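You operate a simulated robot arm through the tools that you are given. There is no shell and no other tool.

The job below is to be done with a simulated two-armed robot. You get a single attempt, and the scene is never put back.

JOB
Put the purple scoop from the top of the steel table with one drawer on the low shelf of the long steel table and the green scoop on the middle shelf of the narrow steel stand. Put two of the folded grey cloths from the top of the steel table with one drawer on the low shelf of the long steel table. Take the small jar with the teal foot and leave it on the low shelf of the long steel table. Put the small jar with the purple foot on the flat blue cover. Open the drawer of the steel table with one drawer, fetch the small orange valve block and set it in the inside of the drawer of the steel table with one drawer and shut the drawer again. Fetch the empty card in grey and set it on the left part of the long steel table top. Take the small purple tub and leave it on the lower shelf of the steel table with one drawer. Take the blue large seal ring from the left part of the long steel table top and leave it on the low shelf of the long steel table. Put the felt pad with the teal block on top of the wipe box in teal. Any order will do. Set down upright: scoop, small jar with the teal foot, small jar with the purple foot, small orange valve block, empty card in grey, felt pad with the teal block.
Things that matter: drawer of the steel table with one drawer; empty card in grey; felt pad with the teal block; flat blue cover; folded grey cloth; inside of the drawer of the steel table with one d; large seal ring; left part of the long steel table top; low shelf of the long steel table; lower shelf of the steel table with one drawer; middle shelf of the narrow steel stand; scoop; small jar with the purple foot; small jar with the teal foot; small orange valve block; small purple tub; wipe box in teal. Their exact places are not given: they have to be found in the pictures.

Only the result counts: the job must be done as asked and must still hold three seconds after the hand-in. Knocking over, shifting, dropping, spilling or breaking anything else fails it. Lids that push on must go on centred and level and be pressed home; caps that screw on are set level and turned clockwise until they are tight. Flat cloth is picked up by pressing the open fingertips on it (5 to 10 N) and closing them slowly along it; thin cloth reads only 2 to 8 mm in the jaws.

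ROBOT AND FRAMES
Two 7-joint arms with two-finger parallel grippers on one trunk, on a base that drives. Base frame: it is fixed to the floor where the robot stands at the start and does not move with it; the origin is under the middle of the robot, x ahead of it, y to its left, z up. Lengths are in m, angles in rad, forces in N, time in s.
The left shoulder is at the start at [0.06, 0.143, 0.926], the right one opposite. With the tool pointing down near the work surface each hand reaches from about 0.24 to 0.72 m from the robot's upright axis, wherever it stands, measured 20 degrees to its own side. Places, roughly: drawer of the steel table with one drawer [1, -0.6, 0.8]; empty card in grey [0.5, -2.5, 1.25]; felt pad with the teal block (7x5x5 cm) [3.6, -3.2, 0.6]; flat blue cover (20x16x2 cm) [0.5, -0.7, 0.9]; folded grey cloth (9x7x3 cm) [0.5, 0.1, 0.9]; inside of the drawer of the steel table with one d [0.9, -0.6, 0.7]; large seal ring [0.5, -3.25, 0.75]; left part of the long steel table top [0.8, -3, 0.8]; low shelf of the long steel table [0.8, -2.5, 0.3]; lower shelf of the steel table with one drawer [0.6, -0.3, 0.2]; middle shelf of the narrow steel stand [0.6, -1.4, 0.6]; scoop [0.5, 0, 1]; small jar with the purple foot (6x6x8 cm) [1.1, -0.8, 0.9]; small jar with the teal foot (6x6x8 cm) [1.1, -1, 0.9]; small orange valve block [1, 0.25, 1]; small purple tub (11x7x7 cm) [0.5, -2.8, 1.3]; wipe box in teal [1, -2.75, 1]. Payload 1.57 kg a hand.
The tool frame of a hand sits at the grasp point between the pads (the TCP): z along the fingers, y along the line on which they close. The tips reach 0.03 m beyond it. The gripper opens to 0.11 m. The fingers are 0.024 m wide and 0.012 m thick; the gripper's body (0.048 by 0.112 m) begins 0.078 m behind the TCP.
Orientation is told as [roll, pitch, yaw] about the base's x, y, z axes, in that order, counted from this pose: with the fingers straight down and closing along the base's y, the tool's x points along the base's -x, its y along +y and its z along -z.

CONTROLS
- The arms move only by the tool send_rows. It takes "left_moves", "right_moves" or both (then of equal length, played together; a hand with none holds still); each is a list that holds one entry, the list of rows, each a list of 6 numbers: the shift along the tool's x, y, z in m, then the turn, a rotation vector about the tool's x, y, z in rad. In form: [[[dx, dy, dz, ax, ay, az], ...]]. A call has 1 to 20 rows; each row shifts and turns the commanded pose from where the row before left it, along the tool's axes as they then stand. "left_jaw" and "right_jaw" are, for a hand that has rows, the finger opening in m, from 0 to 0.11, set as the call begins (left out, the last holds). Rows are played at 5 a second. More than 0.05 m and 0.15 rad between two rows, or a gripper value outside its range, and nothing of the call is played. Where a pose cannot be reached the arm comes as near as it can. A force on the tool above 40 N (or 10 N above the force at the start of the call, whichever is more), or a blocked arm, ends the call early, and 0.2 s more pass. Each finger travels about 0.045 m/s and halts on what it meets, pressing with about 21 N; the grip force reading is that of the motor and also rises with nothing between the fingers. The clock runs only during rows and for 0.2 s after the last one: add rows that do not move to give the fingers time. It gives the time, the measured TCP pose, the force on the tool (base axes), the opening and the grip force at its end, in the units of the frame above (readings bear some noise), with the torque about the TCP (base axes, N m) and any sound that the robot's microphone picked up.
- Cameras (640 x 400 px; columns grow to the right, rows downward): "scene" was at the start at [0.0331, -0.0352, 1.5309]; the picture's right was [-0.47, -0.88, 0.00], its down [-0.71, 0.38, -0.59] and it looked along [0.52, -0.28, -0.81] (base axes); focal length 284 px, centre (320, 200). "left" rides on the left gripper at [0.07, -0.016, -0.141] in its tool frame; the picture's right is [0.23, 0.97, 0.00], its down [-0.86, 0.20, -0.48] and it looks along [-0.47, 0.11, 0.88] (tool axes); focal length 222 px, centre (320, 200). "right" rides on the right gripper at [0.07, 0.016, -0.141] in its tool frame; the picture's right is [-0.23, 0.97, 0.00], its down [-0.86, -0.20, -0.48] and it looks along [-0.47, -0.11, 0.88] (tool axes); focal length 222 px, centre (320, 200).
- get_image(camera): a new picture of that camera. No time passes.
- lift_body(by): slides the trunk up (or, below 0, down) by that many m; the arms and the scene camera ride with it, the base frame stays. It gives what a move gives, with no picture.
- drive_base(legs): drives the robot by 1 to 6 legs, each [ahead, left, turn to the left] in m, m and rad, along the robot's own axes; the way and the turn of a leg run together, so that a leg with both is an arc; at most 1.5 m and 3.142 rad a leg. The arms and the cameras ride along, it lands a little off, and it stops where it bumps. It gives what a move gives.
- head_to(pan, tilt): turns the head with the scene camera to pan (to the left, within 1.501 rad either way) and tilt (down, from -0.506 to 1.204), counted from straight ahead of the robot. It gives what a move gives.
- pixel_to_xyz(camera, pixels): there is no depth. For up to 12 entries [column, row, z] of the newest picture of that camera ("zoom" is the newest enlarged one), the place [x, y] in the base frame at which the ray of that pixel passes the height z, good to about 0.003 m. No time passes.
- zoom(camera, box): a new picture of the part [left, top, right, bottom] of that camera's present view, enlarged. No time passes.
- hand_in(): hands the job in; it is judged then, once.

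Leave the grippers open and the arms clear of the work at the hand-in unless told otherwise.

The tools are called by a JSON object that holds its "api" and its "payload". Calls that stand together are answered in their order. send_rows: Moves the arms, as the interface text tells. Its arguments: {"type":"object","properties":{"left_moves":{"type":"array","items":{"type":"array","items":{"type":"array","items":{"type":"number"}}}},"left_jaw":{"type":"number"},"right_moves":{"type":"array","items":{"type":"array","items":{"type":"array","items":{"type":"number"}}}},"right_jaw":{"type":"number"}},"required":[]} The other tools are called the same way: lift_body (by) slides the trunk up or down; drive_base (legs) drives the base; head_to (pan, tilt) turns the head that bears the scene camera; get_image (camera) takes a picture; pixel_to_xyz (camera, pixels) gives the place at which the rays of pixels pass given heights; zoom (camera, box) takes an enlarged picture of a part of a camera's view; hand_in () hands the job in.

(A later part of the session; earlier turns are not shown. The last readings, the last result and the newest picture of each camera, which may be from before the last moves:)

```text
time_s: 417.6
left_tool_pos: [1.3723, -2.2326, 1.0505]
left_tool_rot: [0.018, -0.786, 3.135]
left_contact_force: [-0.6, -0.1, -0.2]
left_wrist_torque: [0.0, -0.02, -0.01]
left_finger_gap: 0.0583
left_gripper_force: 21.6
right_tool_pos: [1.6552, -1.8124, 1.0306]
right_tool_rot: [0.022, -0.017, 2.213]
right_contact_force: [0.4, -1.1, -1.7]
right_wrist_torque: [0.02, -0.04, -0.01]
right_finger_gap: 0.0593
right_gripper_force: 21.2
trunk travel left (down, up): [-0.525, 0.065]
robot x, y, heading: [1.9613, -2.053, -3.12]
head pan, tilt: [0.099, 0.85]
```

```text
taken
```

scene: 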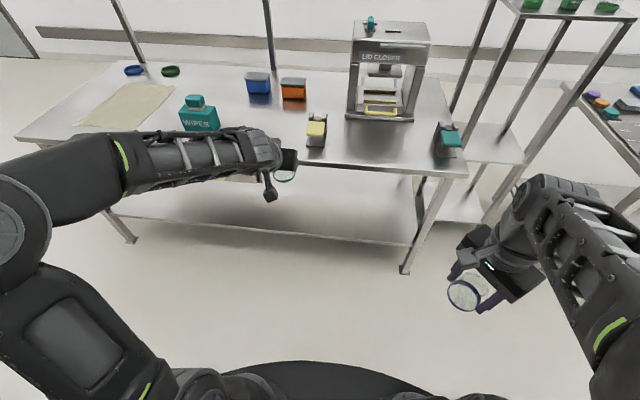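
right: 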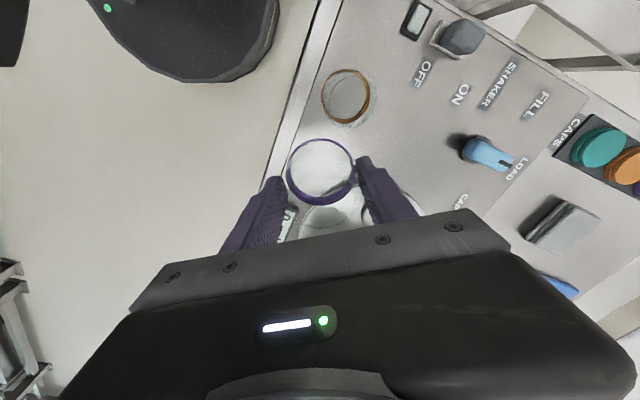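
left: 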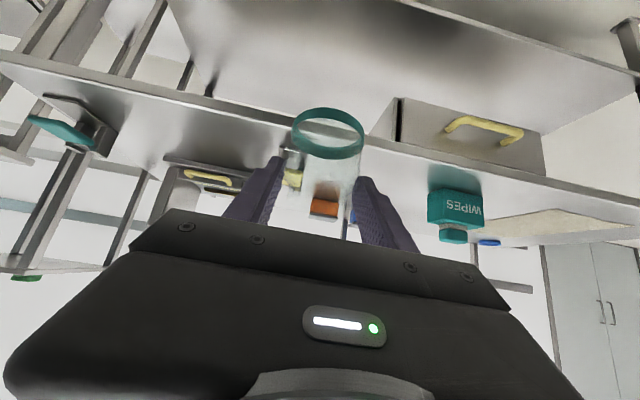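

Now lower the trunk 0.5 m in two steps, then lower the left hand to z≈0.42.

{"api": "lift_body", "payload": {"by": -0.4}}

{"api": "lift_body", "payload": {"by": -0.1}}

{"api": "send_rows", "payload": {"left_moves": [[[0.0212, 0, 0.0212, 0, 0, 0], [0.0212, 0, 0.0212, 0, 0, 0], [0.0212, 0, 0.0212, 0, 0, 0], [0.0212, 0, 0.0212, 0, 0, 0], [0, 0, 0, 0, 0, 0]]]}}

{"api": "head_to", "payload": {"pan": 0.2, "tilt": 0.6}}

{"api": "get_image", "payload": {"camera": "scene"}}

{"api": "get_image", "payload": {"camera": "left"}}

```text
time_s: 421.4
left_tool_pos: [1.3725, -2.2318, 0.6502]
left_tool_rot: [0.019, -0.786, 3.135]
left_contact_force: [-0.5, 0.7, -1.6]
left_wrist_torque: [0.02, 0.0, -0.01]
left_finger_gap: 0.0582
left_gripper_force: 20.8
right_tool_pos: [1.6547, -1.8117, 0.6323]
right_tool_rot: [0.021, -0.016, 2.213]
right_contact_force: [-0.1, 0.3, -1.5]
right_wrist_torque: [0.0, -0.01, 0.03]
right_finger_gap: 0.0592
right_gripper_force: 20.6
trunk travel left (down, up): [-0.125, 0.465]
robot x, y, heading: [1.9643, -2.0526, -3.121]
head pan, tilt: [0.099, 0.85]
```

```text
time_s: 422.7
left_tool_pos: [1.3723, -2.2313, 0.5507]
left_tool_rot: [0.018, -0.786, 3.135]
left_contact_force: [1.0, 0.9, -0.8]
left_wrist_torque: [0.03, -0.05, -0.01]
left_finger_gap: 0.058
left_gripper_force: 20.7
right_tool_pos: [1.6558, -1.8113, 0.5324]
right_tool_rot: [0.021, -0.016, 2.213]
right_contact_force: [1.1, -0.4, -1.1]
right_wrist_torque: [0.01, 0.0, -0.02]
right_finger_gap: 0.059
right_gripper_force: 22.0
trunk travel left (down, up): [-0.025, 0.565]
robot x, y, heading: [1.9616, -2.0532, -3.112]
head pan, tilt: [0.099, 0.85]
```

```text
time_s: 423.9
left_tool_pos: [1.3733, -2.2336, 0.4311]
left_tool_rot: [0.017, -0.789, 3.135]
left_contact_force: [-0.6, 0.2, -1.3]
left_wrist_torque: [-0.02, -0.02, -0.01]
left_finger_gap: 0.0581
left_gripper_force: 21.3
right_tool_pos: [1.6554, -1.8122, 0.5319]
right_tool_rot: [0.023, -0.016, 2.214]
right_contact_force: [0.4, 0.0, -0.8]
right_wrist_torque: [0.0, 0.02, -0.01]
right_finger_gap: 0.0589
right_gripper_force: 21.1
trunk travel left (down, up): [-0.025, 0.565]
robot x, y, heading: [1.9617, -2.0575, -3.116]
head pan, tilt: [0.099, 0.85]
```

```text
time_s: 424.7
left_tool_pos: [1.3733, -2.2323, 0.4301]
left_tool_rot: [0.017, -0.788, 3.135]
left_contact_force: [-0.6, -0.8, -1.7]
left_wrist_torque: [-0.02, -0.04, -0.01]
left_finger_gap: 0.0583
left_gripper_force: 21.4
right_tool_pos: [1.6545, -1.8109, 0.5319]
right_tool_rot: [0.021, -0.015, 2.212]
right_contact_force: [0.5, 0.0, -1.0]
right_wrist_torque: [-0.02, 0.0, -0.02]
right_finger_gap: 0.0592
right_gripper_force: 20.7
trunk travel left (down, up): [-0.025, 0.565]
robot x, y, heading: [1.9629, -2.0571, -3.122]
head pan, tilt: [0.201, 0.6]
```

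```text
taken
```

scene: 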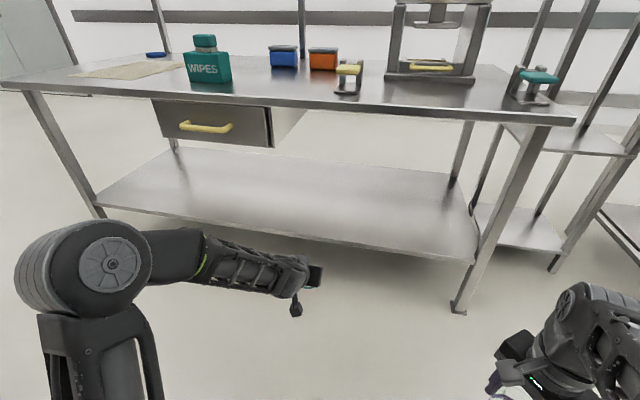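

```text
taken
```

left: 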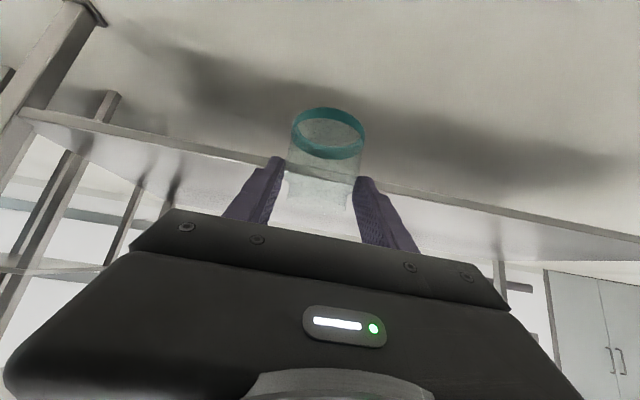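

Clear view of the low shelf. Read its near edge and height again with this low camera.

{"api": "pixel_to_xyz", "payload": {"camera": "scene", "pixels": [[360, 246, 0.25], [360, 246, 0.28], [360, 246, 0.3], [360, 246, 0.32], [470, 262, 0.3], [100, 205, 0.3], [459, 312, 0.0], [300, 150, 0.3], [573, 122, 0.84], [440, 108, 0.82]]}}

{"api": "pixel_to_xyz", "payload": {"camera": "left", "pixels": [[220, 155, 0.28], [220, 155, 0.3], [450, 200, 0.28], [450, 200, 0.3]]}}

```text
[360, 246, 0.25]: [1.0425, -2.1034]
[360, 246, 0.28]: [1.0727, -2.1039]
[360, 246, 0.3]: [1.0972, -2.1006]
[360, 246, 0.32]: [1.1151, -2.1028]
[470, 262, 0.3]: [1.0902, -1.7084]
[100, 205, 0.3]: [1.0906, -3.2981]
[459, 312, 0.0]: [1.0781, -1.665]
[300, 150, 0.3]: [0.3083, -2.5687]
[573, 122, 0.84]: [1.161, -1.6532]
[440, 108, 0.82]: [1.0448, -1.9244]
```

```text
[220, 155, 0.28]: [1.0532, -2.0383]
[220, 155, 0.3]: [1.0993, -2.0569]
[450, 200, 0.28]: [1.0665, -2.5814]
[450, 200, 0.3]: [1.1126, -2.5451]
```

Shelf z≈0.298, edge x≈1.096. Drive ahead 0.33 m so that the jar comes in over the shelf (jar bottom at ≈0.37).

{"api": "drive_base", "payload": {"legs": [[0.33, 0, -0.02]]}}

{"api": "get_image", "payload": {"camera": "scene"}}

{"api": "get_image", "payload": {"camera": "left"}}

```text
time_s: 426.9
left_tool_pos: [1.0352, -2.2279, 0.4308]
left_tool_rot: [0.018, -0.788, 3.117]
left_contact_force: [0.4, 0.2, -1.0]
left_wrist_torque: [0.0, -0.01, 0.0]
left_finger_gap: 0.0581
left_gripper_force: 20.9
right_tool_pos: [1.3241, -1.8119, 0.5311]
right_tool_rot: [0.02, -0.017, 2.197]
right_contact_force: [0.0, -0.1, -1.3]
right_wrist_torque: [-0.03, 0.0, 0.01]
right_finger_gap: 0.0592
right_gripper_force: 21.1
trunk travel left (down, up): [-0.025, 0.565]
robot x, y, heading: [1.6294, -2.0582, -3.139]
head pan, tilt: [0.201, 0.6]
```

```text
taken
```

scene: 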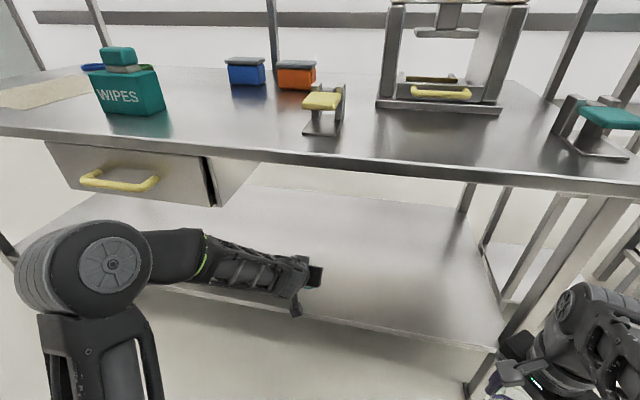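

```text
taken
```

left: 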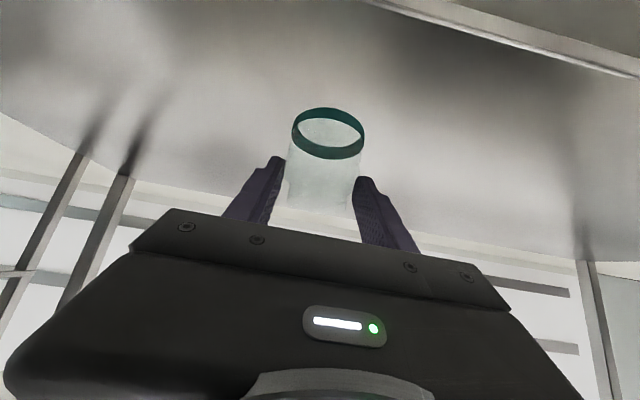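

Lower and reach in: to about (0.99, −2.228, 0.372).

{"api": "send_rows", "payload": {"left_moves": [[[0.0025, 0, 0.0184, 0, 0, 0], [0.0025, 0, 0.0184, 0, 0, 0], [0.0025, 0, 0.0184, 0, 0, 0], [0.0025, 0, 0.0184, 0, 0, 0], [0, 0, 0, 0, 0, 0]]]}}

{"api": "send_rows", "payload": {"left_moves": [[[0.0028, 0, 0.0028, 0, 0, 0], [0.0028, 0, 0.0028, 0, 0, 0], [0, 0, 0, 0, 0, 0]]]}}

{"api": "get_image", "payload": {"camera": "left"}}

```text
time_s: 428.1
left_tool_pos: [0.9894, -2.2288, 0.3699]
left_tool_rot: [0.017, -0.788, 3.118]
left_contact_force: [0.1, -0.6, -1.1]
left_wrist_torque: [0.01, 0.01, 0.04]
left_finger_gap: 0.0578
left_gripper_force: 21.1
right_tool_pos: [1.3231, -1.8125, 0.5319]
right_tool_rot: [0.021, -0.016, 2.198]
right_contact_force: [0.1, 0.8, -1.5]
right_wrist_torque: [-0.03, 0.0, 0.02]
right_finger_gap: 0.0591
right_gripper_force: 21.4
trunk travel left (down, up): [-0.025, 0.565]
robot x, y, heading: [1.6266, -2.06, -3.136]
head pan, tilt: [0.201, 0.6]
```

```text
time_s: 428.9
left_tool_pos: [0.9901, -2.2291, 0.3646]
left_tool_rot: [0.02, -0.787, 3.117]
left_contact_force: [0.3, -1.5, 2.2]
left_wrist_torque: [0.02, 0.04, 0.02]
left_finger_gap: 0.0582
left_gripper_force: 20.9
right_tool_pos: [1.3245, -1.8124, 0.5316]
right_tool_rot: [0.02, -0.015, 2.199]
right_contact_force: [0.2, 0.3, -1.5]
right_wrist_torque: [0.01, -0.01, 0.01]
right_finger_gap: 0.0593
right_gripper_force: 21.0
trunk travel left (down, up): [-0.025, 0.565]
robot x, y, heading: [1.6233, -2.0622, -3.138]
head pan, tilt: [0.201, 0.6]
```

```text
taken
```

left: 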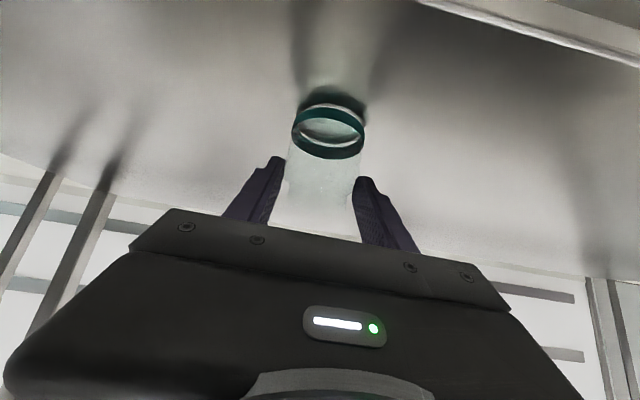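

Light contact begins. Down 2 mm more.

{"api": "send_rows", "payload": {"left_moves": [[[0.0014, 0, 0.0014, 0, 0, 0], [0, 0, 0, 0, 0, 0]]]}}

{"api": "send_rows", "payload": {"left_moves": [[[0.0011, 0, 0.0011, 0, 0, 0], [0, 0, 0, 0, 0, 0]]]}}

```text
time_s: 429.5
left_tool_pos: [0.9895, -2.2286, 0.3621]
left_tool_rot: [0.02, -0.791, 3.118]
left_contact_force: [-1.3, -3.8, 12.9]
left_wrist_torque: [0.04, 0.0, 0.01]
left_finger_gap: 0.0583
left_gripper_force: 21.2
right_tool_pos: [1.3246, -1.812, 0.5317]
right_tool_rot: [0.024, -0.017, 2.197]
right_contact_force: [-0.1, -0.2, -0.9]
right_wrist_torque: [-0.01, -0.01, -0.05]
right_finger_gap: 0.0588
right_gripper_force: 20.7
trunk travel left (down, up): [-0.025, 0.565]
robot x, y, heading: [1.6279, -2.0637, -3.134]
head pan, tilt: [0.201, 0.6]
```

```text
time_s: 430.1
left_tool_pos: [0.9905, -2.2291, 0.3606]
left_tool_rot: [0.019, -0.788, 3.115]
left_contact_force: [-2.9, -4.2, 13.1]
left_wrist_torque: [0.11, 0.3, 0.07]
left_finger_gap: 0.0583
left_gripper_force: 20.6
right_tool_pos: [1.3259, -1.8118, 0.5324]
right_tool_rot: [0.022, -0.016, 2.195]
right_contact_force: [0.6, -0.6, -1.3]
right_wrist_torque: [-0.01, -0.03, 0.0]
right_finger_gap: 0.059
right_gripper_force: 21.1
trunk travel left (down, up): [-0.025, 0.565]
robot x, y, heading: [1.6293, -2.0635, -3.135]
head pan, tilt: [0.201, 0.6]
```

Jar stands on the shelf (13 N). Open slowly and withdraw back along the fingers.

{"api": "send_rows", "payload": {"left_moves": [[[-0.0007, 0, -0.0007, 0, 0, 0], [0, 0, 0, 0, 0, 0], [0, 0, 0, 0, 0, 0], [0, 0, 0, 0, 0, 0]]], "left_jaw": 0.085}}

{"api": "get_image", "payload": {"camera": "left"}}

{"api": "send_rows", "payload": {"left_moves": [[[0, 0, -0.025, 0, 0, 0], [0, 0, -0.03, 0, 0, 0], [0, 0, -0.03, 0, 0, 0], [0, 0, 0, 0, 0, 0]]]}}

{"api": "get_image", "payload": {"camera": "left"}}

```text
time_s: 431.1
left_tool_pos: [0.9909, -2.2281, 0.3615]
left_tool_rot: [0.019, -0.787, 3.117]
left_contact_force: [-0.6, 0.7, -0.1]
left_wrist_torque: [-0.01, -0.06, 0.02]
left_finger_gap: 0.0848
left_gripper_force: 0.0
right_tool_pos: [1.3239, -1.812, 0.5324]
right_tool_rot: [0.022, -0.016, 2.2]
right_contact_force: [0.1, 0.7, -1.0]
right_wrist_torque: [0.0, 0.04, -0.01]
right_finger_gap: 0.0594
right_gripper_force: 20.7
trunk travel left (down, up): [-0.025, 0.565]
robot x, y, heading: [1.6259, -2.0584, -3.13]
head pan, tilt: [0.201, 0.6]
```

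```text
taken
```

left: 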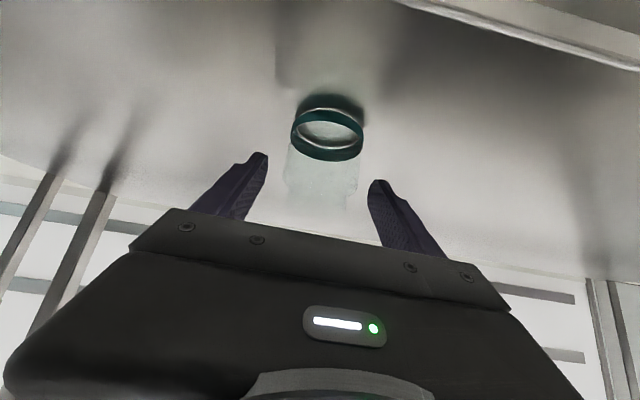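

```text
time_s: 432.1
left_tool_pos: [1.0507, -2.2287, 0.4225]
left_tool_rot: [0.017, -0.788, 3.117]
left_contact_force: [-0.5, 0.0, -0.4]
left_wrist_torque: [0.02, 0.04, 0.02]
left_finger_gap: 0.0848
left_gripper_force: 0.0
right_tool_pos: [1.325, -1.8114, 0.5306]
right_tool_rot: [0.021, -0.016, 2.194]
right_contact_force: [-0.3, 0.2, -1.4]
right_wrist_torque: [0.0, -0.01, 0.0]
right_finger_gap: 0.059
right_gripper_force: 21.5
trunk travel left (down, up): [-0.025, 0.565]
robot x, y, heading: [1.6279, -2.0604, -3.131]
head pan, tilt: [0.201, 0.6]
```

```text
taken
```

left: 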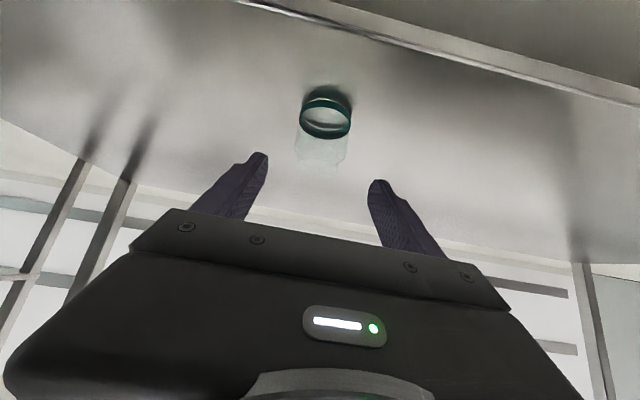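

Jar done. Back out 0.35 m, raise the trunk, and drive around the right end of the long table to its front side.

{"api": "drive_base", "payload": {"legs": [[-0.35, 0, 0]]}}

{"api": "lift_body", "payload": {"by": 0.4}}

{"api": "drive_base", "payload": {"legs": [[0, 1.05, -0.01], [0, 1.05, 0], [1.2, 0, 0], [1.2, 0, 0], [0, 0, -1.571]]}}

{"api": "head_to", "payload": {"pan": -0.8, "tilt": 0.6}}

{"api": "get_image", "payload": {"camera": "scene"}}

```text
time_s: 434.4
left_tool_pos: [1.3919, -2.2226, 0.4216]
left_tool_rot: [0.018, -0.788, 3.111]
left_contact_force: [-0.2, -0.3, 0.3]
left_wrist_torque: [0.01, -0.02, 0.04]
left_finger_gap: 0.0849
left_gripper_force: 0.0
right_tool_pos: [1.669, -1.8084, 0.531]
right_tool_rot: [0.021, -0.015, 2.188]
right_contact_force: [-0.2, 0.3, -0.8]
right_wrist_torque: [-0.01, -0.02, 0.01]
right_finger_gap: 0.0593
right_gripper_force: 21.0
trunk travel left (down, up): [-0.025, 0.565]
robot x, y, heading: [1.9725, -2.059, 3.14]
head pan, tilt: [0.201, 0.6]
```

```text
time_s: 438.2
left_tool_pos: [1.3923, -2.222, 0.8222]
left_tool_rot: [0.017, -0.786, 3.108]
left_contact_force: [1.3, -0.4, 0.2]
left_wrist_torque: [-0.01, -0.02, -0.01]
left_finger_gap: 0.0852
left_gripper_force: 0.1
right_tool_pos: [1.668, -1.8081, 0.9314]
right_tool_rot: [0.02, -0.015, 2.189]
right_contact_force: [-0.1, -0.3, -1.2]
right_wrist_torque: [0.02, 0.02, -0.01]
right_finger_gap: 0.059
right_gripper_force: 21.0
trunk travel left (down, up): [-0.425, 0.165]
robot x, y, heading: [1.9727, -2.0554, 3.142]
head pan, tilt: [0.201, 0.6]
```

```text
time_s: 463.7
left_tool_pos: [-0.615, -3.5555, 0.8207]
left_tool_rot: [0.018, -0.786, 1.547]
left_contact_force: [-0.1, 0.4, -0.6]
left_wrist_torque: [-0.01, 0.0, 0.01]
left_finger_gap: 0.0848
left_gripper_force: 0.1
right_tool_pos: [-0.1989, -3.8301, 0.9311]
right_tool_rot: [0.021, -0.015, 0.627]
right_contact_force: [-0.1, -0.4, -1.1]
right_wrist_torque: [0.0, 0.02, 0.04]
right_finger_gap: 0.0589
right_gripper_force: 20.8
trunk travel left (down, up): [-0.425, 0.165]
robot x, y, heading: [-0.4489, -4.133, 1.576]
head pan, tilt: [0.201, 0.6]
```

```text
time_s: 465.0
left_tool_pos: [-0.6157, -3.557, 0.8215]
left_tool_rot: [0.017, -0.789, 1.546]
left_contact_force: [-0.2, 0.2, 0.4]
left_wrist_torque: [0.02, -0.07, 0.01]
left_finger_gap: 0.0851
left_gripper_force: 0.0
right_tool_pos: [-0.1986, -3.8315, 0.931]
right_tool_rot: [0.021, -0.016, 0.625]
right_contact_force: [0.3, -0.4, -0.9]
right_wrist_torque: [-0.02, -0.02, 0.0]
right_finger_gap: 0.0589
right_gripper_force: 21.6
trunk travel left (down, up): [-0.425, 0.165]
robot x, y, heading: [-0.4485, -4.1351, 1.578]
head pan, tilt: [-0.799, 0.6]
```

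```text
taken
```

scene: 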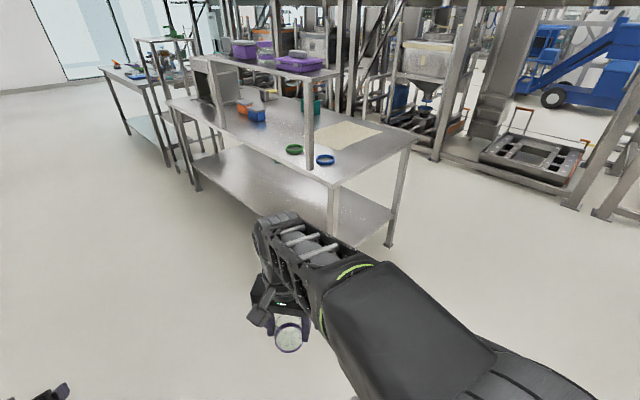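

Now turn to face +x and come up beside the right end of the long table's front, at about (−0.25, −3.44).

{"api": "drive_base", "payload": {"legs": [[0, 0, -1.576], [0, 0.69, 0], [0.2, 0, 0]]}}

{"api": "head_to", "payload": {"pan": 0.25, "tilt": 0.7}}

{"api": "get_image", "payload": {"camera": "scene"}}

{"api": "zoom", "payload": {"camera": "scene", "box": [240, 60, 432, 180]}}

```text
time_s: 473.9
left_tool_pos: [0.3482, -3.2971, 0.8212]
left_tool_rot: [0.017, -0.787, -0.047]
left_contact_force: [1.1, -0.1, 0.5]
left_wrist_torque: [0.0, 0.04, -0.01]
left_finger_gap: 0.0849
left_gripper_force: 0.0
right_tool_pos: [0.0642, -3.7077, 0.932]
right_tool_rot: [0.021, -0.016, -0.971]
right_contact_force: [0.4, -0.2, -1.2]
right_wrist_torque: [-0.01, 0.04, -0.03]
right_finger_gap: 0.0589
right_gripper_force: 20.9
trunk travel left (down, up): [-0.425, 0.165]
robot x, y, heading: [-0.2336, -3.4558, -0.02]
head pan, tilt: [-0.799, 0.6]
```

```text
time_s: 475.1
left_tool_pos: [0.3473, -3.2984, 0.8201]
left_tool_rot: [0.017, -0.785, -0.048]
left_contact_force: [-0.5, 0.0, -0.1]
left_wrist_torque: [-0.03, 0.0, -0.02]
left_finger_gap: 0.0851
left_gripper_force: 0.1
right_tool_pos: [0.0645, -3.7084, 0.9313]
right_tool_rot: [0.021, -0.016, -0.968]
right_contact_force: [0.6, 0.1, -1.0]
right_wrist_torque: [-0.02, -0.02, 0.01]
right_finger_gap: 0.0587
right_gripper_force: 21.2
trunk travel left (down, up): [-0.425, 0.165]
robot x, y, heading: [-0.2347, -3.456, -0.012]
head pan, tilt: [0.25, 0.7]
```

```text
taken
```

scene: 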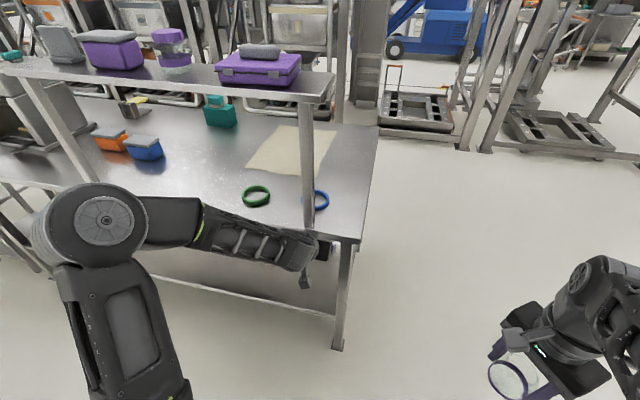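

```text
3.33 times, centred on (336, 120) of scene
```

zoom: 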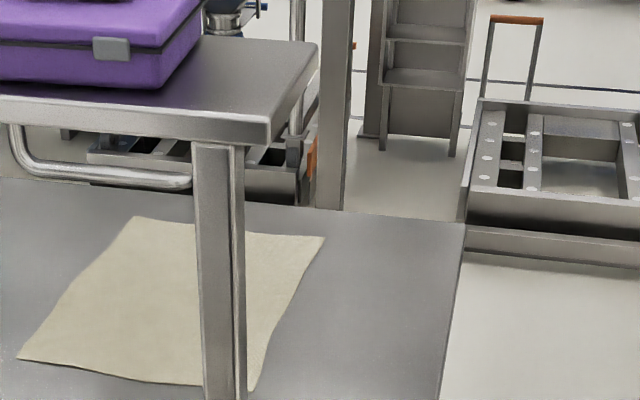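

The blue ring is at (320,200), partly behind the shelf post at (310,170). I read positions.

{"api": "pixel_to_xyz", "payload": {"camera": "scene", "pixels": [[308, 229, 0.84], [315, 228, 0.84], [320, 200, 0.845], [330, 200, 0.845], [322, 191, 0.845], [321, 211, 0.845], [256, 197, 0.845], [366, 240, 0.84], [243, 197, 0.845], [270, 196, 0.845]]}}

{"api": "zoom", "payload": {"camera": "scene", "box": [220, 160, 380, 260]}}

{"api": "lift_body", "payload": {"by": 0.1}}

{"api": "get_image", "payload": {"camera": "left"}}

```text
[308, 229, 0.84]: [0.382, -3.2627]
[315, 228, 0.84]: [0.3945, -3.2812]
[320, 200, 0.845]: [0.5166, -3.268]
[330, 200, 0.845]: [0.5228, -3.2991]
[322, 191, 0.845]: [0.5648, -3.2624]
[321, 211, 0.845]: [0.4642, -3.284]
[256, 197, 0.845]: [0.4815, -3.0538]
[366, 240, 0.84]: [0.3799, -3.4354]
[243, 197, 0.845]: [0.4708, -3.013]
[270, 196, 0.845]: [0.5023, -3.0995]
```

```text
4.00 times, centred on (300, 210) of scene
```

zoom: 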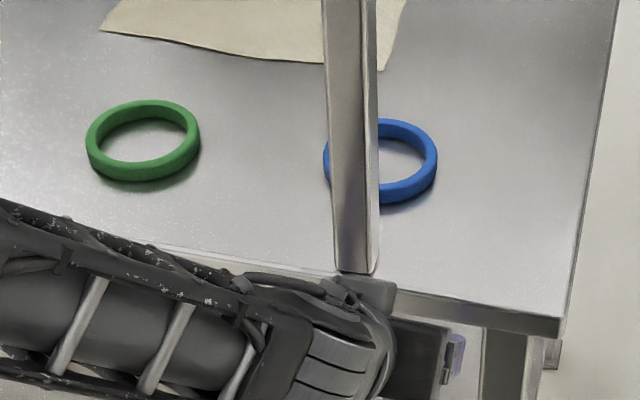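

```text
time_s: 476.5
left_tool_pos: [0.3484, -3.2975, 0.9206]
left_tool_rot: [0.017, -0.787, -0.048]
left_contact_force: [0.7, 0.9, -0.3]
left_wrist_torque: [0.01, -0.02, -0.03]
left_finger_gap: 0.0848
left_gripper_force: 0.0
right_tool_pos: [0.0649, -3.7081, 1.032]
right_tool_rot: [0.021, -0.016, -0.968]
right_contact_force: [0.2, -0.4, -1.3]
right_wrist_torque: [-0.01, 0.07, 0.01]
right_finger_gap: 0.0588
right_gripper_force: 21.2
trunk travel left (down, up): [-0.525, 0.065]
robot x, y, heading: [-0.234, -3.4575, -0.018]
head pan, tilt: [0.25, 0.7]
```

```text
taken
```

left: 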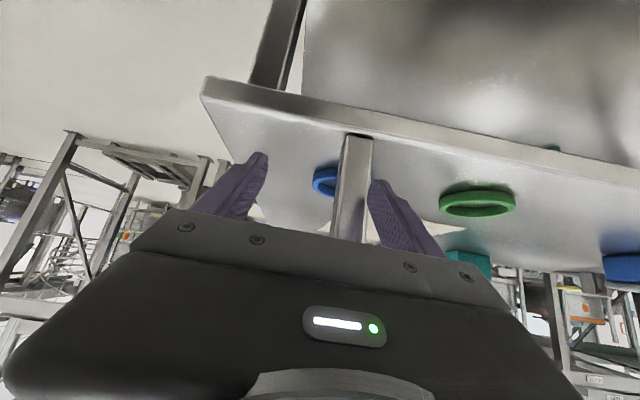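

The post at (0.39,−3.27) blocks the straight way, so I approach the ring from the table's right end, facing +y. Drive there: right 0.64 m, turn left 90°, then right 0.93 m.

{"api": "drive_base", "payload": {"legs": [[0, -0.66, 0], [0, 0, 1.589], [0, -0.94, 0]]}}

{"api": "head_to", "payload": {"pan": 0.2, "tilt": 0.75}}

{"api": "get_image", "payload": {"camera": "scene"}}

{"api": "get_image", "payload": {"camera": "left"}}

```text
time_s: 488.4
left_tool_pos: [0.5152, -3.5208, 0.9211]
left_tool_rot: [0.019, -0.789, 1.553]
left_contact_force: [-0.1, 0.7, 0.5]
left_wrist_torque: [0.0, 0.0, 0.01]
left_finger_gap: 0.0849
left_gripper_force: 0.0
right_tool_pos: [0.9326, -3.7913, 1.0321]
right_tool_rot: [0.022, -0.015, 0.632]
right_contact_force: [0.7, 0.8, -1.3]
right_wrist_torque: [0.0, 0.01, -0.02]
right_finger_gap: 0.0589
right_gripper_force: 21.3
trunk travel left (down, up): [-0.525, 0.065]
robot x, y, heading: [0.688, -4.0952, 1.583]
head pan, tilt: [0.25, 0.7]
```

```text
time_s: 489.1
left_tool_pos: [0.5143, -3.5197, 0.9219]
left_tool_rot: [0.017, -0.788, 1.551]
left_contact_force: [0.7, -0.7, 0.4]
left_wrist_torque: [-0.01, -0.01, 0.04]
left_finger_gap: 0.0849
left_gripper_force: 0.0
right_tool_pos: [0.932, -3.7915, 1.0323]
right_tool_rot: [0.021, -0.015, 0.632]
right_contact_force: [0.7, 0.1, 0.2]
right_wrist_torque: [-0.03, -0.01, -0.01]
right_finger_gap: 0.0588
right_gripper_force: 20.9
trunk travel left (down, up): [-0.525, 0.065]
robot x, y, heading: [0.6888, -4.0993, 1.585]
head pan, tilt: [0.201, 0.75]
```

```text
taken
```

scene: 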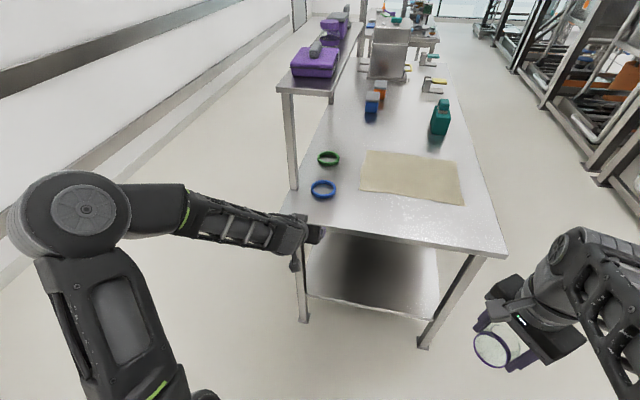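

```text
taken
```

left: 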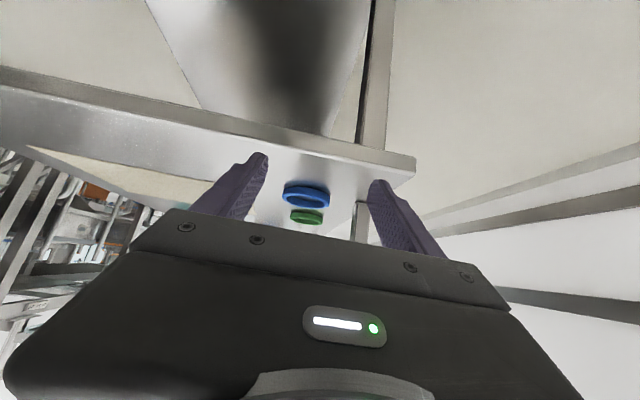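

Here the ring is open to view at (323,189). Measure ring, shelf corner, table edge, low shelf.

{"api": "zoom", "payload": {"camera": "scene", "box": [270, 60, 430, 230]}}

{"api": "pixel_to_xyz", "payload": {"camera": "scene", "pixels": [[323, 189, 0.845], [310, 189, 0.845], [336, 188, 0.845], [323, 180, 0.845], [323, 200, 0.845], [333, 95, 1.15], [278, 91, 1.15], [294, 190, 0.84], [505, 256, 0.84], [290, 213, 0.84], [440, 318, 0.3], [310, 297, 0.3]]}}

{"api": "pixel_to_xyz", "payload": {"camera": "left", "pixels": [[306, 193, 0.845], [285, 193, 0.845], [328, 193, 0.845], [306, 193, 0.86]]}}

```text
2.35 times, centred on (350, 145) of scene
```

zoom: 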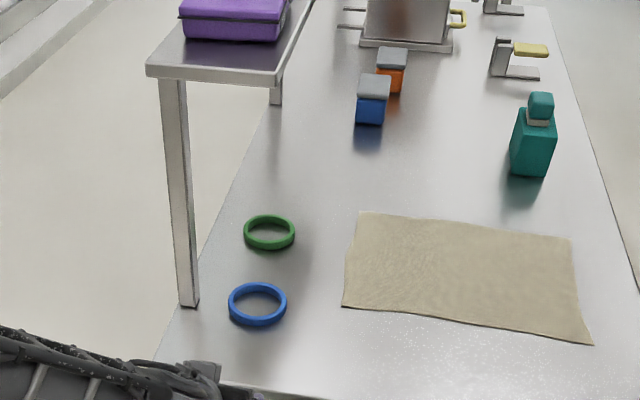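

```text
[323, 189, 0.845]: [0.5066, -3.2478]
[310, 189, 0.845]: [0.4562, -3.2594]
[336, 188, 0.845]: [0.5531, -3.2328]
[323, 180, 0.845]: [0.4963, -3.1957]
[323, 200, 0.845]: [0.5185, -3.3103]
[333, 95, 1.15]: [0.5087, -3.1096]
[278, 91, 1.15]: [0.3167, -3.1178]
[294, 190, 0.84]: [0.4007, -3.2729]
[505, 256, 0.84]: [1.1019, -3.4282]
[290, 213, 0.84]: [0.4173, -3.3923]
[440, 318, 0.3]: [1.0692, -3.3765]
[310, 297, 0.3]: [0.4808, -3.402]
```

```text
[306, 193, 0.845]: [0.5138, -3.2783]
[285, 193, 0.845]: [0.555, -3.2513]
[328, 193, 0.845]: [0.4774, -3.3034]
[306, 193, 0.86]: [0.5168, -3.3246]
```

Ring centre ≈(0.508, −3.252), outer Ø ≈0.097; the upper shelf is at z≈1.22. Drive 0.2 m ahead, then bring the left hand over the ring's right wall (x≈0.55), jaw 0.05.

{"api": "drive_base", "payload": {"legs": [[0.2, 0, -0.01]]}}

{"api": "send_rows", "payload": {"left_moves": [[[-0.0105, -0.0117, 0.0162, 0, 0, 0], [-0.0105, -0.0117, 0.0162, 0, 0, 0], [-0.0105, -0.0117, 0.0162, 0, 0, 0], [0, 0, 0, 0, 0, 0]]], "left_jaw": 0.05}}

{"api": "get_image", "payload": {"camera": "left"}}

{"api": "get_image", "payload": {"camera": "scene"}}

```text
time_s: 490.7
left_tool_pos: [0.5185, -3.3116, 0.9215]
left_tool_rot: [0.017, -0.786, 1.542]
left_contact_force: [0.5, -0.2, -0.8]
left_wrist_torque: [-0.01, -0.01, 0.03]
left_finger_gap: 0.085
left_gripper_force: 0.0
right_tool_pos: [0.933, -3.5872, 1.0321]
right_tool_rot: [0.021, -0.015, 0.623]
right_contact_force: [0.4, 0.5, -0.9]
right_wrist_torque: [-0.02, -0.03, 0.0]
right_finger_gap: 0.0586
right_gripper_force: 20.7
trunk travel left (down, up): [-0.525, 0.065]
robot x, y, heading: [0.6812, -3.892, 1.574]
head pan, tilt: [0.201, 0.75]
```

```text
time_s: 491.7
left_tool_pos: [0.5535, -3.2583, 0.9088]
left_tool_rot: [0.017, -0.789, 1.542]
left_contact_force: [-0.3, -0.2, -0.3]
left_wrist_torque: [-0.02, -0.02, 0.0]
left_finger_gap: 0.0501
left_gripper_force: 0.0
right_tool_pos: [0.9344, -3.5883, 1.0317]
right_tool_rot: [0.021, -0.015, 0.621]
right_contact_force: [-0.7, 0.1, -1.7]
right_wrist_torque: [-0.04, 0.02, 0.0]
right_finger_gap: 0.0588
right_gripper_force: 20.5
trunk travel left (down, up): [-0.525, 0.065]
robot x, y, heading: [0.6874, -3.888, 1.576]
head pan, tilt: [0.201, 0.75]
```

```text
taken
```

left: 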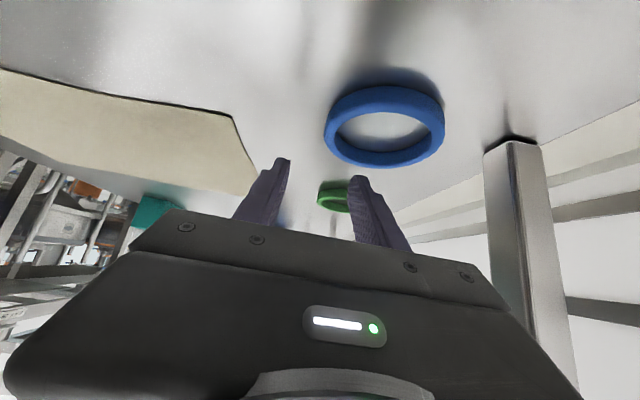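

```text
taken
```

scene: 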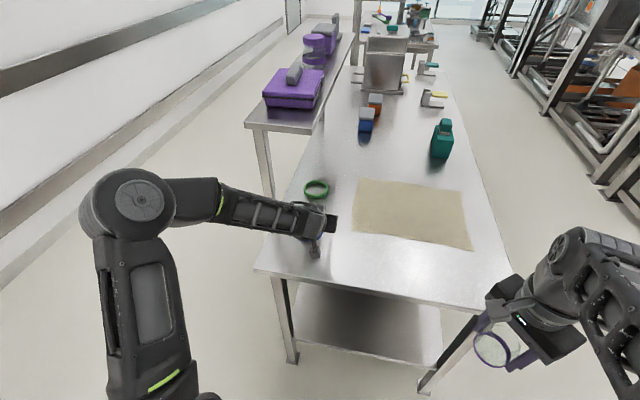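

{"api": "pixel_to_xyz", "payload": {"camera": "left", "pixels": [[326, 132, 0.85], [341, 135, 0.85], [443, 130, 0.85], [384, 97, 0.85], [384, 155, 0.85], [333, 132, 0.85]]}}

```text
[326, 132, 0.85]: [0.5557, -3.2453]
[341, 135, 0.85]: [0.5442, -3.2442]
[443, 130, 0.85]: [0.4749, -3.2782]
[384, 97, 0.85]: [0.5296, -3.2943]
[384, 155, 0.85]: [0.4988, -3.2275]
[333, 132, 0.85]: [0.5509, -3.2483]
```

Ring centre refines to about (0.514, −3.260); the wall is at x≈0.553. Move back 17 mm and down to z≈0.876.

{"api": "send_rows", "payload": {"left_moves": [[[0.0121, 0, 0.0043, 0, 0, 0], [0.0121, 0, 0.0043, 0, 0, 0], [0.0107, 0, 0.003, 0, 0, 0], [0, 0, 0, 0, 0, 0]]]}}

{"api": "get_image", "payload": {"camera": "left"}}

```text
time_s: 492.7
left_tool_pos: [0.5544, -3.2736, 0.8746]
left_tool_rot: [0.017, -0.787, 1.545]
left_contact_force: [0.0, -0.4, -0.5]
left_wrist_torque: [0.01, 0.01, 0.02]
left_finger_gap: 0.0503
left_gripper_force: 0.0
right_tool_pos: [0.934, -3.5883, 1.032]
right_tool_rot: [0.021, -0.017, 0.621]
right_contact_force: [0.1, 0.2, -1.7]
right_wrist_torque: [0.01, -0.01, -0.03]
right_finger_gap: 0.0589
right_gripper_force: 21.0
trunk travel left (down, up): [-0.525, 0.065]
robot x, y, heading: [0.6834, -3.8905, 1.575]
head pan, tilt: [0.201, 0.75]
```

```text
taken
```

left: 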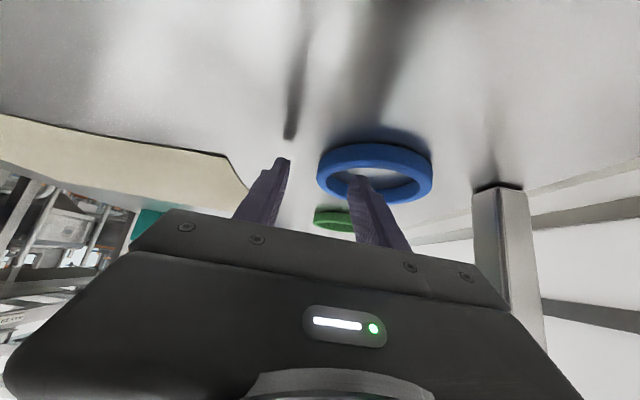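

The wall is between the fingers, the inner finger inside the ring. Lower 3 mm and close.

{"api": "send_rows", "payload": {"left_moves": [[[0.0018, 0, 0.0018, 0, 0, 0], [0, 0, 0, 0, 0, 0]]]}}

{"api": "send_rows", "payload": {"left_moves": [[[0, 0, 0, 0, 0, 0], [0, 0, 0, 0, 0, 0], [0, 0, 0, 0, 0, 0], [0, 0, 0, 0, 0, 0], [0, 0, 0, 0, 0, 0]]], "left_jaw": 0.0}}

{"api": "get_image", "payload": {"camera": "left"}}

```text
time_s: 493.3
left_tool_pos: [0.5539, -3.2722, 0.8716]
left_tool_rot: [0.017, -0.787, 1.544]
left_contact_force: [0.6, 0.0, -0.6]
left_wrist_torque: [0.0, -0.01, 0.0]
left_finger_gap: 0.0499
left_gripper_force: 0.0
right_tool_pos: [0.9347, -3.5885, 1.0315]
right_tool_rot: [0.022, -0.016, 0.624]
right_contact_force: [0.4, -0.5, -1.6]
right_wrist_torque: [0.0, -0.01, -0.03]
right_finger_gap: 0.0587
right_gripper_force: 21.2
trunk travel left (down, up): [-0.525, 0.065]
robot x, y, heading: [0.6831, -3.889, 1.57]
head pan, tilt: [0.201, 0.75]
```

```text
time_s: 494.5
left_tool_pos: [0.5534, -3.272, 0.8723]
left_tool_rot: [0.017, -0.788, 1.54]
left_contact_force: [0.6, -0.1, 0.4]
left_wrist_torque: [0.04, -0.01, -0.01]
left_finger_gap: 0.0017
left_gripper_force: 21.3
right_tool_pos: [0.9334, -3.5884, 1.0313]
right_tool_rot: [0.022, -0.014, 0.62]
right_contact_force: [0.1, 0.2, -1.6]
right_wrist_torque: [0.04, -0.02, 0.01]
right_finger_gap: 0.0588
right_gripper_force: 20.7
trunk travel left (down, up): [-0.525, 0.065]
robot x, y, heading: [0.6888, -3.8904, 1.574]
head pan, tilt: [0.201, 0.75]
```

```text
taken
```

left: 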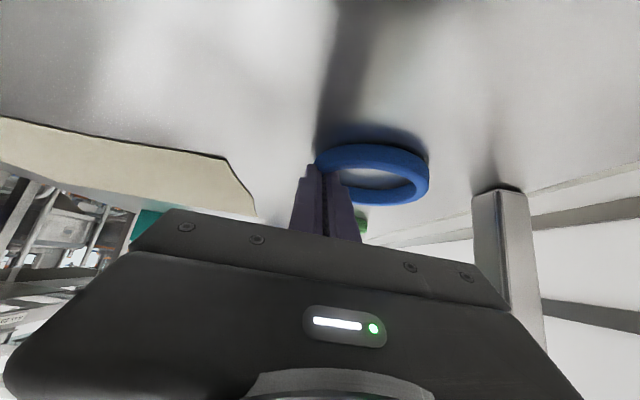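

The jaws closed empty (0.0017): the tips were too high over the ring. Raise 2 cm, open again, and use a steeper hand (pitch −0.45) to reach down to the table.

{"api": "send_rows", "payload": {"left_moves": [[[-0.0141, 0, -0.0141, 0, 0, 0], [-0.0071, 0, -0.0071, 0, 0, 0], [0, 0, 0, 0, 0.115, 0], [0, 0, 0, 0, 0.115, 0], [0, 0, 0, 0, 0.11, 0], [0, 0, 0, 0, 0, 0], [0, 0, 0, 0, 0, 0]]], "left_jaw": 0.0}}

{"api": "send_rows", "payload": {"left_moves": [[[0, 0, 0, 0, 0, 0], [0, 0, 0, 0, 0, 0], [0, 0, 0, 0, 0, 0], [0, 0, 0, 0, 0, 0]]], "left_jaw": 0.05}}

{"api": "get_image", "payload": {"camera": "left"}}

```text
time_s: 496.1
left_tool_pos: [0.5545, -3.2731, 0.9024]
left_tool_rot: [0.013, -0.447, 1.547]
left_contact_force: [-0.6, -0.9, 0.6]
left_wrist_torque: [-0.01, -0.02, 0.02]
left_finger_gap: 0.0018
left_gripper_force: 21.4
right_tool_pos: [0.9341, -3.588, 1.031]
right_tool_rot: [0.022, -0.018, 0.622]
right_contact_force: [0.3, 0.1, -1.9]
right_wrist_torque: [0.01, 0.01, -0.04]
right_finger_gap: 0.0585
right_gripper_force: 20.7
trunk travel left (down, up): [-0.525, 0.065]
robot x, y, heading: [0.6859, -3.888, 1.575]
head pan, tilt: [0.201, 0.75]
```

```text
time_s: 497.1
left_tool_pos: [0.5547, -3.2727, 0.9029]
left_tool_rot: [0.014, -0.446, 1.548]
left_contact_force: [0.0, 0.6, -0.3]
left_wrist_torque: [0.0, 0.01, -0.02]
left_finger_gap: 0.0501
left_gripper_force: 0.1
right_tool_pos: [0.9336, -3.588, 1.0312]
right_tool_rot: [0.02, -0.016, 0.623]
right_contact_force: [-0.3, -0.1, -1.0]
right_wrist_torque: [-0.01, 0.02, -0.01]
right_finger_gap: 0.0586
right_gripper_force: 20.9
trunk travel left (down, up): [-0.525, 0.065]
robot x, y, heading: [0.6846, -3.889, 1.571]
head pan, tilt: [0.201, 0.75]
```

```text
taken
```

left: 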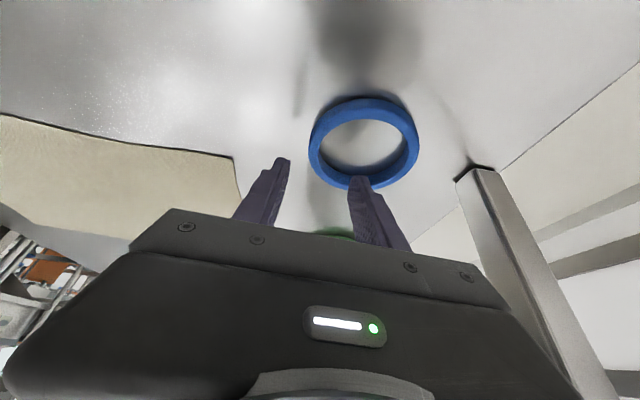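

{"api": "pixel_to_xyz", "payload": {"camera": "left", "pixels": [[309, 150, 0.85], [420, 143, 0.85], [364, 97, 0.85], [364, 190, 0.85], [321, 148, 0.85], [408, 145, 0.85], [364, 110, 0.855], [364, 172, 0.855]]}}

{"api": "zoom", "payload": {"camera": "left", "box": [260, 80, 440, 200]}}

```text
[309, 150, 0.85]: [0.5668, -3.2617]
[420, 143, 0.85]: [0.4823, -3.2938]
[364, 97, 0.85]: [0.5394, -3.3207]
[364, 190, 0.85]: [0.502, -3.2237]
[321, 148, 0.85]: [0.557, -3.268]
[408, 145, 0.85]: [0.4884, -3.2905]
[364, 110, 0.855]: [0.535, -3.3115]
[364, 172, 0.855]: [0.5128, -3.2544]
```

```text
3.33 times, centred on (350, 140) of left
```

zoom: 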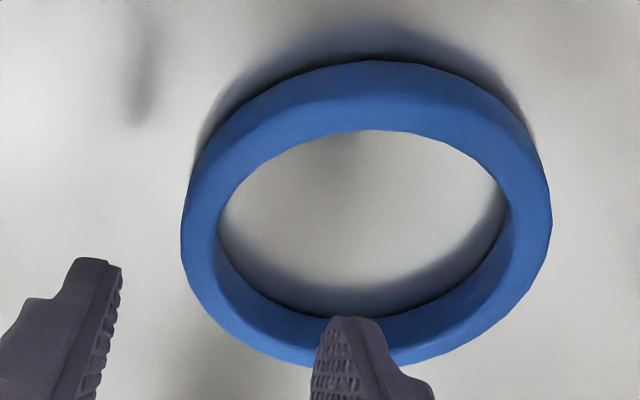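

Ring centre now ≈(0.522, −3.275). Re-align to its right wall (x≈0.563) and go straight down to z≈0.874.

{"api": "send_rows", "payload": {"left_moves": [[[0.0136, -0.0086, -0.0065, 0, 0, 0], [0, 0, 0, 0, 0, 0]]]}}

{"api": "get_image", "payload": {"camera": "left"}}

{"api": "send_rows", "payload": {"left_moves": [[[0.0062, 0, 0.0131, 0, 0, 0], [0.005, 0, 0.0105, 0, 0, 0], [0, 0, 0, 0, 0, 0]]]}}

{"api": "get_image", "payload": {"camera": "left"}}

```text
time_s: 497.7
left_tool_pos: [0.5626, -3.2872, 0.9015]
left_tool_rot: [0.013, -0.446, 1.55]
left_contact_force: [-0.8, 0.2, 0.6]
left_wrist_torque: [-0.01, 0.01, -0.01]
left_finger_gap: 0.0501
left_gripper_force: 0.0
right_tool_pos: [0.9336, -3.5884, 1.0321]
right_tool_rot: [0.022, -0.015, 0.621]
right_contact_force: [-0.9, 0.6, -1.0]
right_wrist_torque: [0.0, -0.03, 0.02]
right_finger_gap: 0.0587
right_gripper_force: 21.0
trunk travel left (down, up): [-0.525, 0.065]
robot x, y, heading: [0.6852, -3.8903, 1.577]
head pan, tilt: [0.201, 0.75]
```

```text
taken
```

left: 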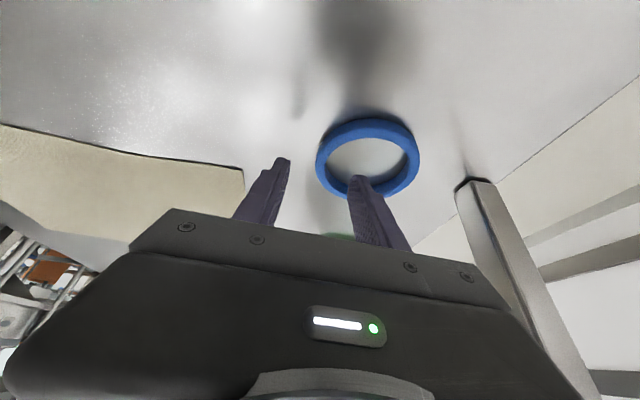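

```text
time_s: 498.5
left_tool_pos: [0.5633, -3.2877, 0.877]
left_tool_rot: [0.015, -0.446, 1.551]
left_contact_force: [0.4, 0.0, 0.4]
left_wrist_torque: [0.01, -0.01, 0.02]
left_finger_gap: 0.0502
left_gripper_force: 0.0
right_tool_pos: [0.9348, -3.5877, 1.0313]
right_tool_rot: [0.021, -0.018, 0.62]
right_contact_force: [-0.1, -0.3, -0.6]
right_wrist_torque: [-0.02, -0.02, 0.01]
right_finger_gap: 0.0585
right_gripper_force: 21.5
trunk travel left (down, up): [-0.525, 0.065]
robot x, y, heading: [0.6859, -3.8891, 1.576]
head pan, tilt: [0.201, 0.75]
```

```text
taken
```

left: 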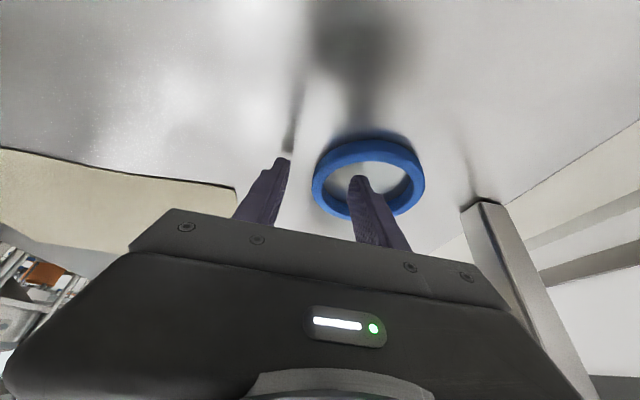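

Inner finger is inside the ring. Lower 4 mm and close.

{"api": "send_rows", "payload": {"left_moves": [[[0.0017, 0, 0.0036, 0, 0, 0], [0, 0, 0, 0, 0, 0]]]}}

{"api": "send_rows", "payload": {"left_moves": [[[0, 0, 0, 0, 0, 0], [0, 0, 0, 0, 0, 0], [0, 0, 0, 0, 0, 0], [0, 0, 0, 0, 0, 0], [0, 0, 0, 0, 0, 0]]], "left_jaw": 0.0}}

{"api": "get_image", "payload": {"camera": "left"}}

```text
time_s: 499.1
left_tool_pos: [0.5618, -3.2884, 0.8724]
left_tool_rot: [0.015, -0.446, 1.547]
left_contact_force: [-0.5, -0.1, 0.0]
left_wrist_torque: [0.01, -0.04, -0.03]
left_finger_gap: 0.0505
left_gripper_force: 0.0
right_tool_pos: [0.9355, -3.5884, 1.0319]
right_tool_rot: [0.02, -0.015, 0.62]
right_contact_force: [0.4, -1.2, -1.3]
right_wrist_torque: [0.01, 0.02, -0.01]
right_finger_gap: 0.0588
right_gripper_force: 21.1
trunk travel left (down, up): [-0.525, 0.065]
robot x, y, heading: [0.6845, -3.8903, 1.572]
head pan, tilt: [0.201, 0.75]
```

```text
time_s: 500.3
left_tool_pos: [0.5631, -3.2889, 0.8733]
left_tool_rot: [0.014, -0.449, 1.547]
left_contact_force: [-0.3, 0.9, 2.1]
left_wrist_torque: [0.02, 0.0, 0.02]
left_finger_gap: 0.0036
left_gripper_force: 21.1
right_tool_pos: [0.934, -3.5888, 1.0317]
right_tool_rot: [0.021, -0.016, 0.622]
right_contact_force: [-0.9, 0.5, -1.9]
right_wrist_torque: [0.0, 0.02, -0.03]
right_finger_gap: 0.0587
right_gripper_force: 21.0
trunk travel left (down, up): [-0.525, 0.065]
robot x, y, heading: [0.6846, -3.885, 1.577]
head pan, tilt: [0.201, 0.75]
```

```text
taken
```

left: 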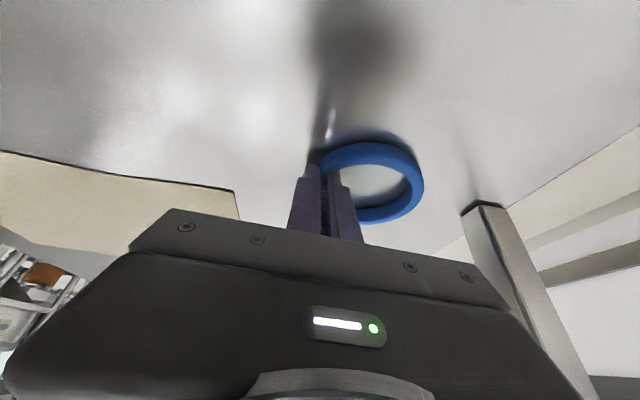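

Gap 0.0036: still riding over the ring top, so the table is lower than assumed. Raise 1.5 cm, open, and probe down to contact.

{"api": "zoom", "payload": {"camera": "left", "box": [260, 110, 452, 230]}}

{"api": "send_rows", "payload": {"left_moves": [[[-0.0065, 0, -0.0135, 0, 0, 0], [0, 0, 0, 0, 0, 0], [0, 0, 0, 0, 0, 0]]], "left_jaw": 0.0}}

{"api": "get_image", "payload": {"camera": "left"}}

```text
3.33 times, centred on (356, 170) of left
```

zoom: 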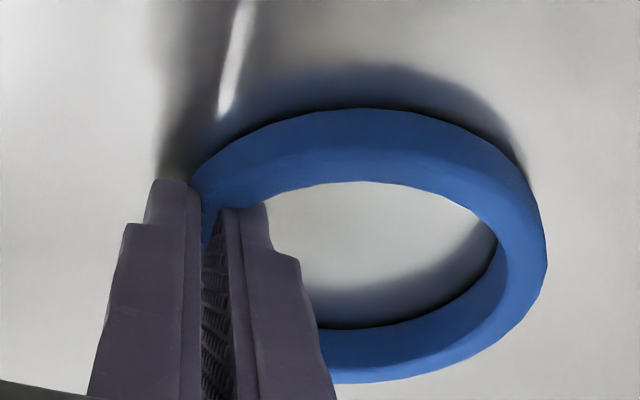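

```text
time_s: 501.1
left_tool_pos: [0.5622, -3.2884, 0.888]
left_tool_rot: [0.015, -0.447, 1.547]
left_contact_force: [-0.4, -0.7, -0.7]
left_wrist_torque: [-0.03, -0.03, -0.03]
left_finger_gap: 0.0029
left_gripper_force: 21.6
right_tool_pos: [0.9338, -3.5892, 1.0319]
right_tool_rot: [0.019, -0.015, 0.62]
right_contact_force: [0.1, 0.6, -0.5]
right_wrist_torque: [0.01, 0.01, -0.03]
right_finger_gap: 0.0587
right_gripper_force: 21.0
trunk travel left (down, up): [-0.525, 0.065]
robot x, y, heading: [0.6862, -3.8916, 1.571]
head pan, tilt: [0.201, 0.75]
```

```text
taken
```

left: 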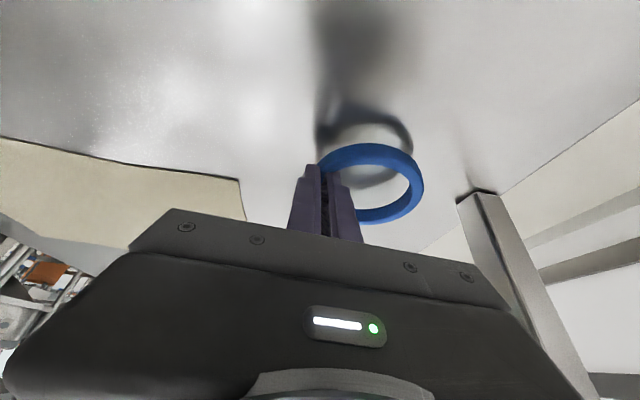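

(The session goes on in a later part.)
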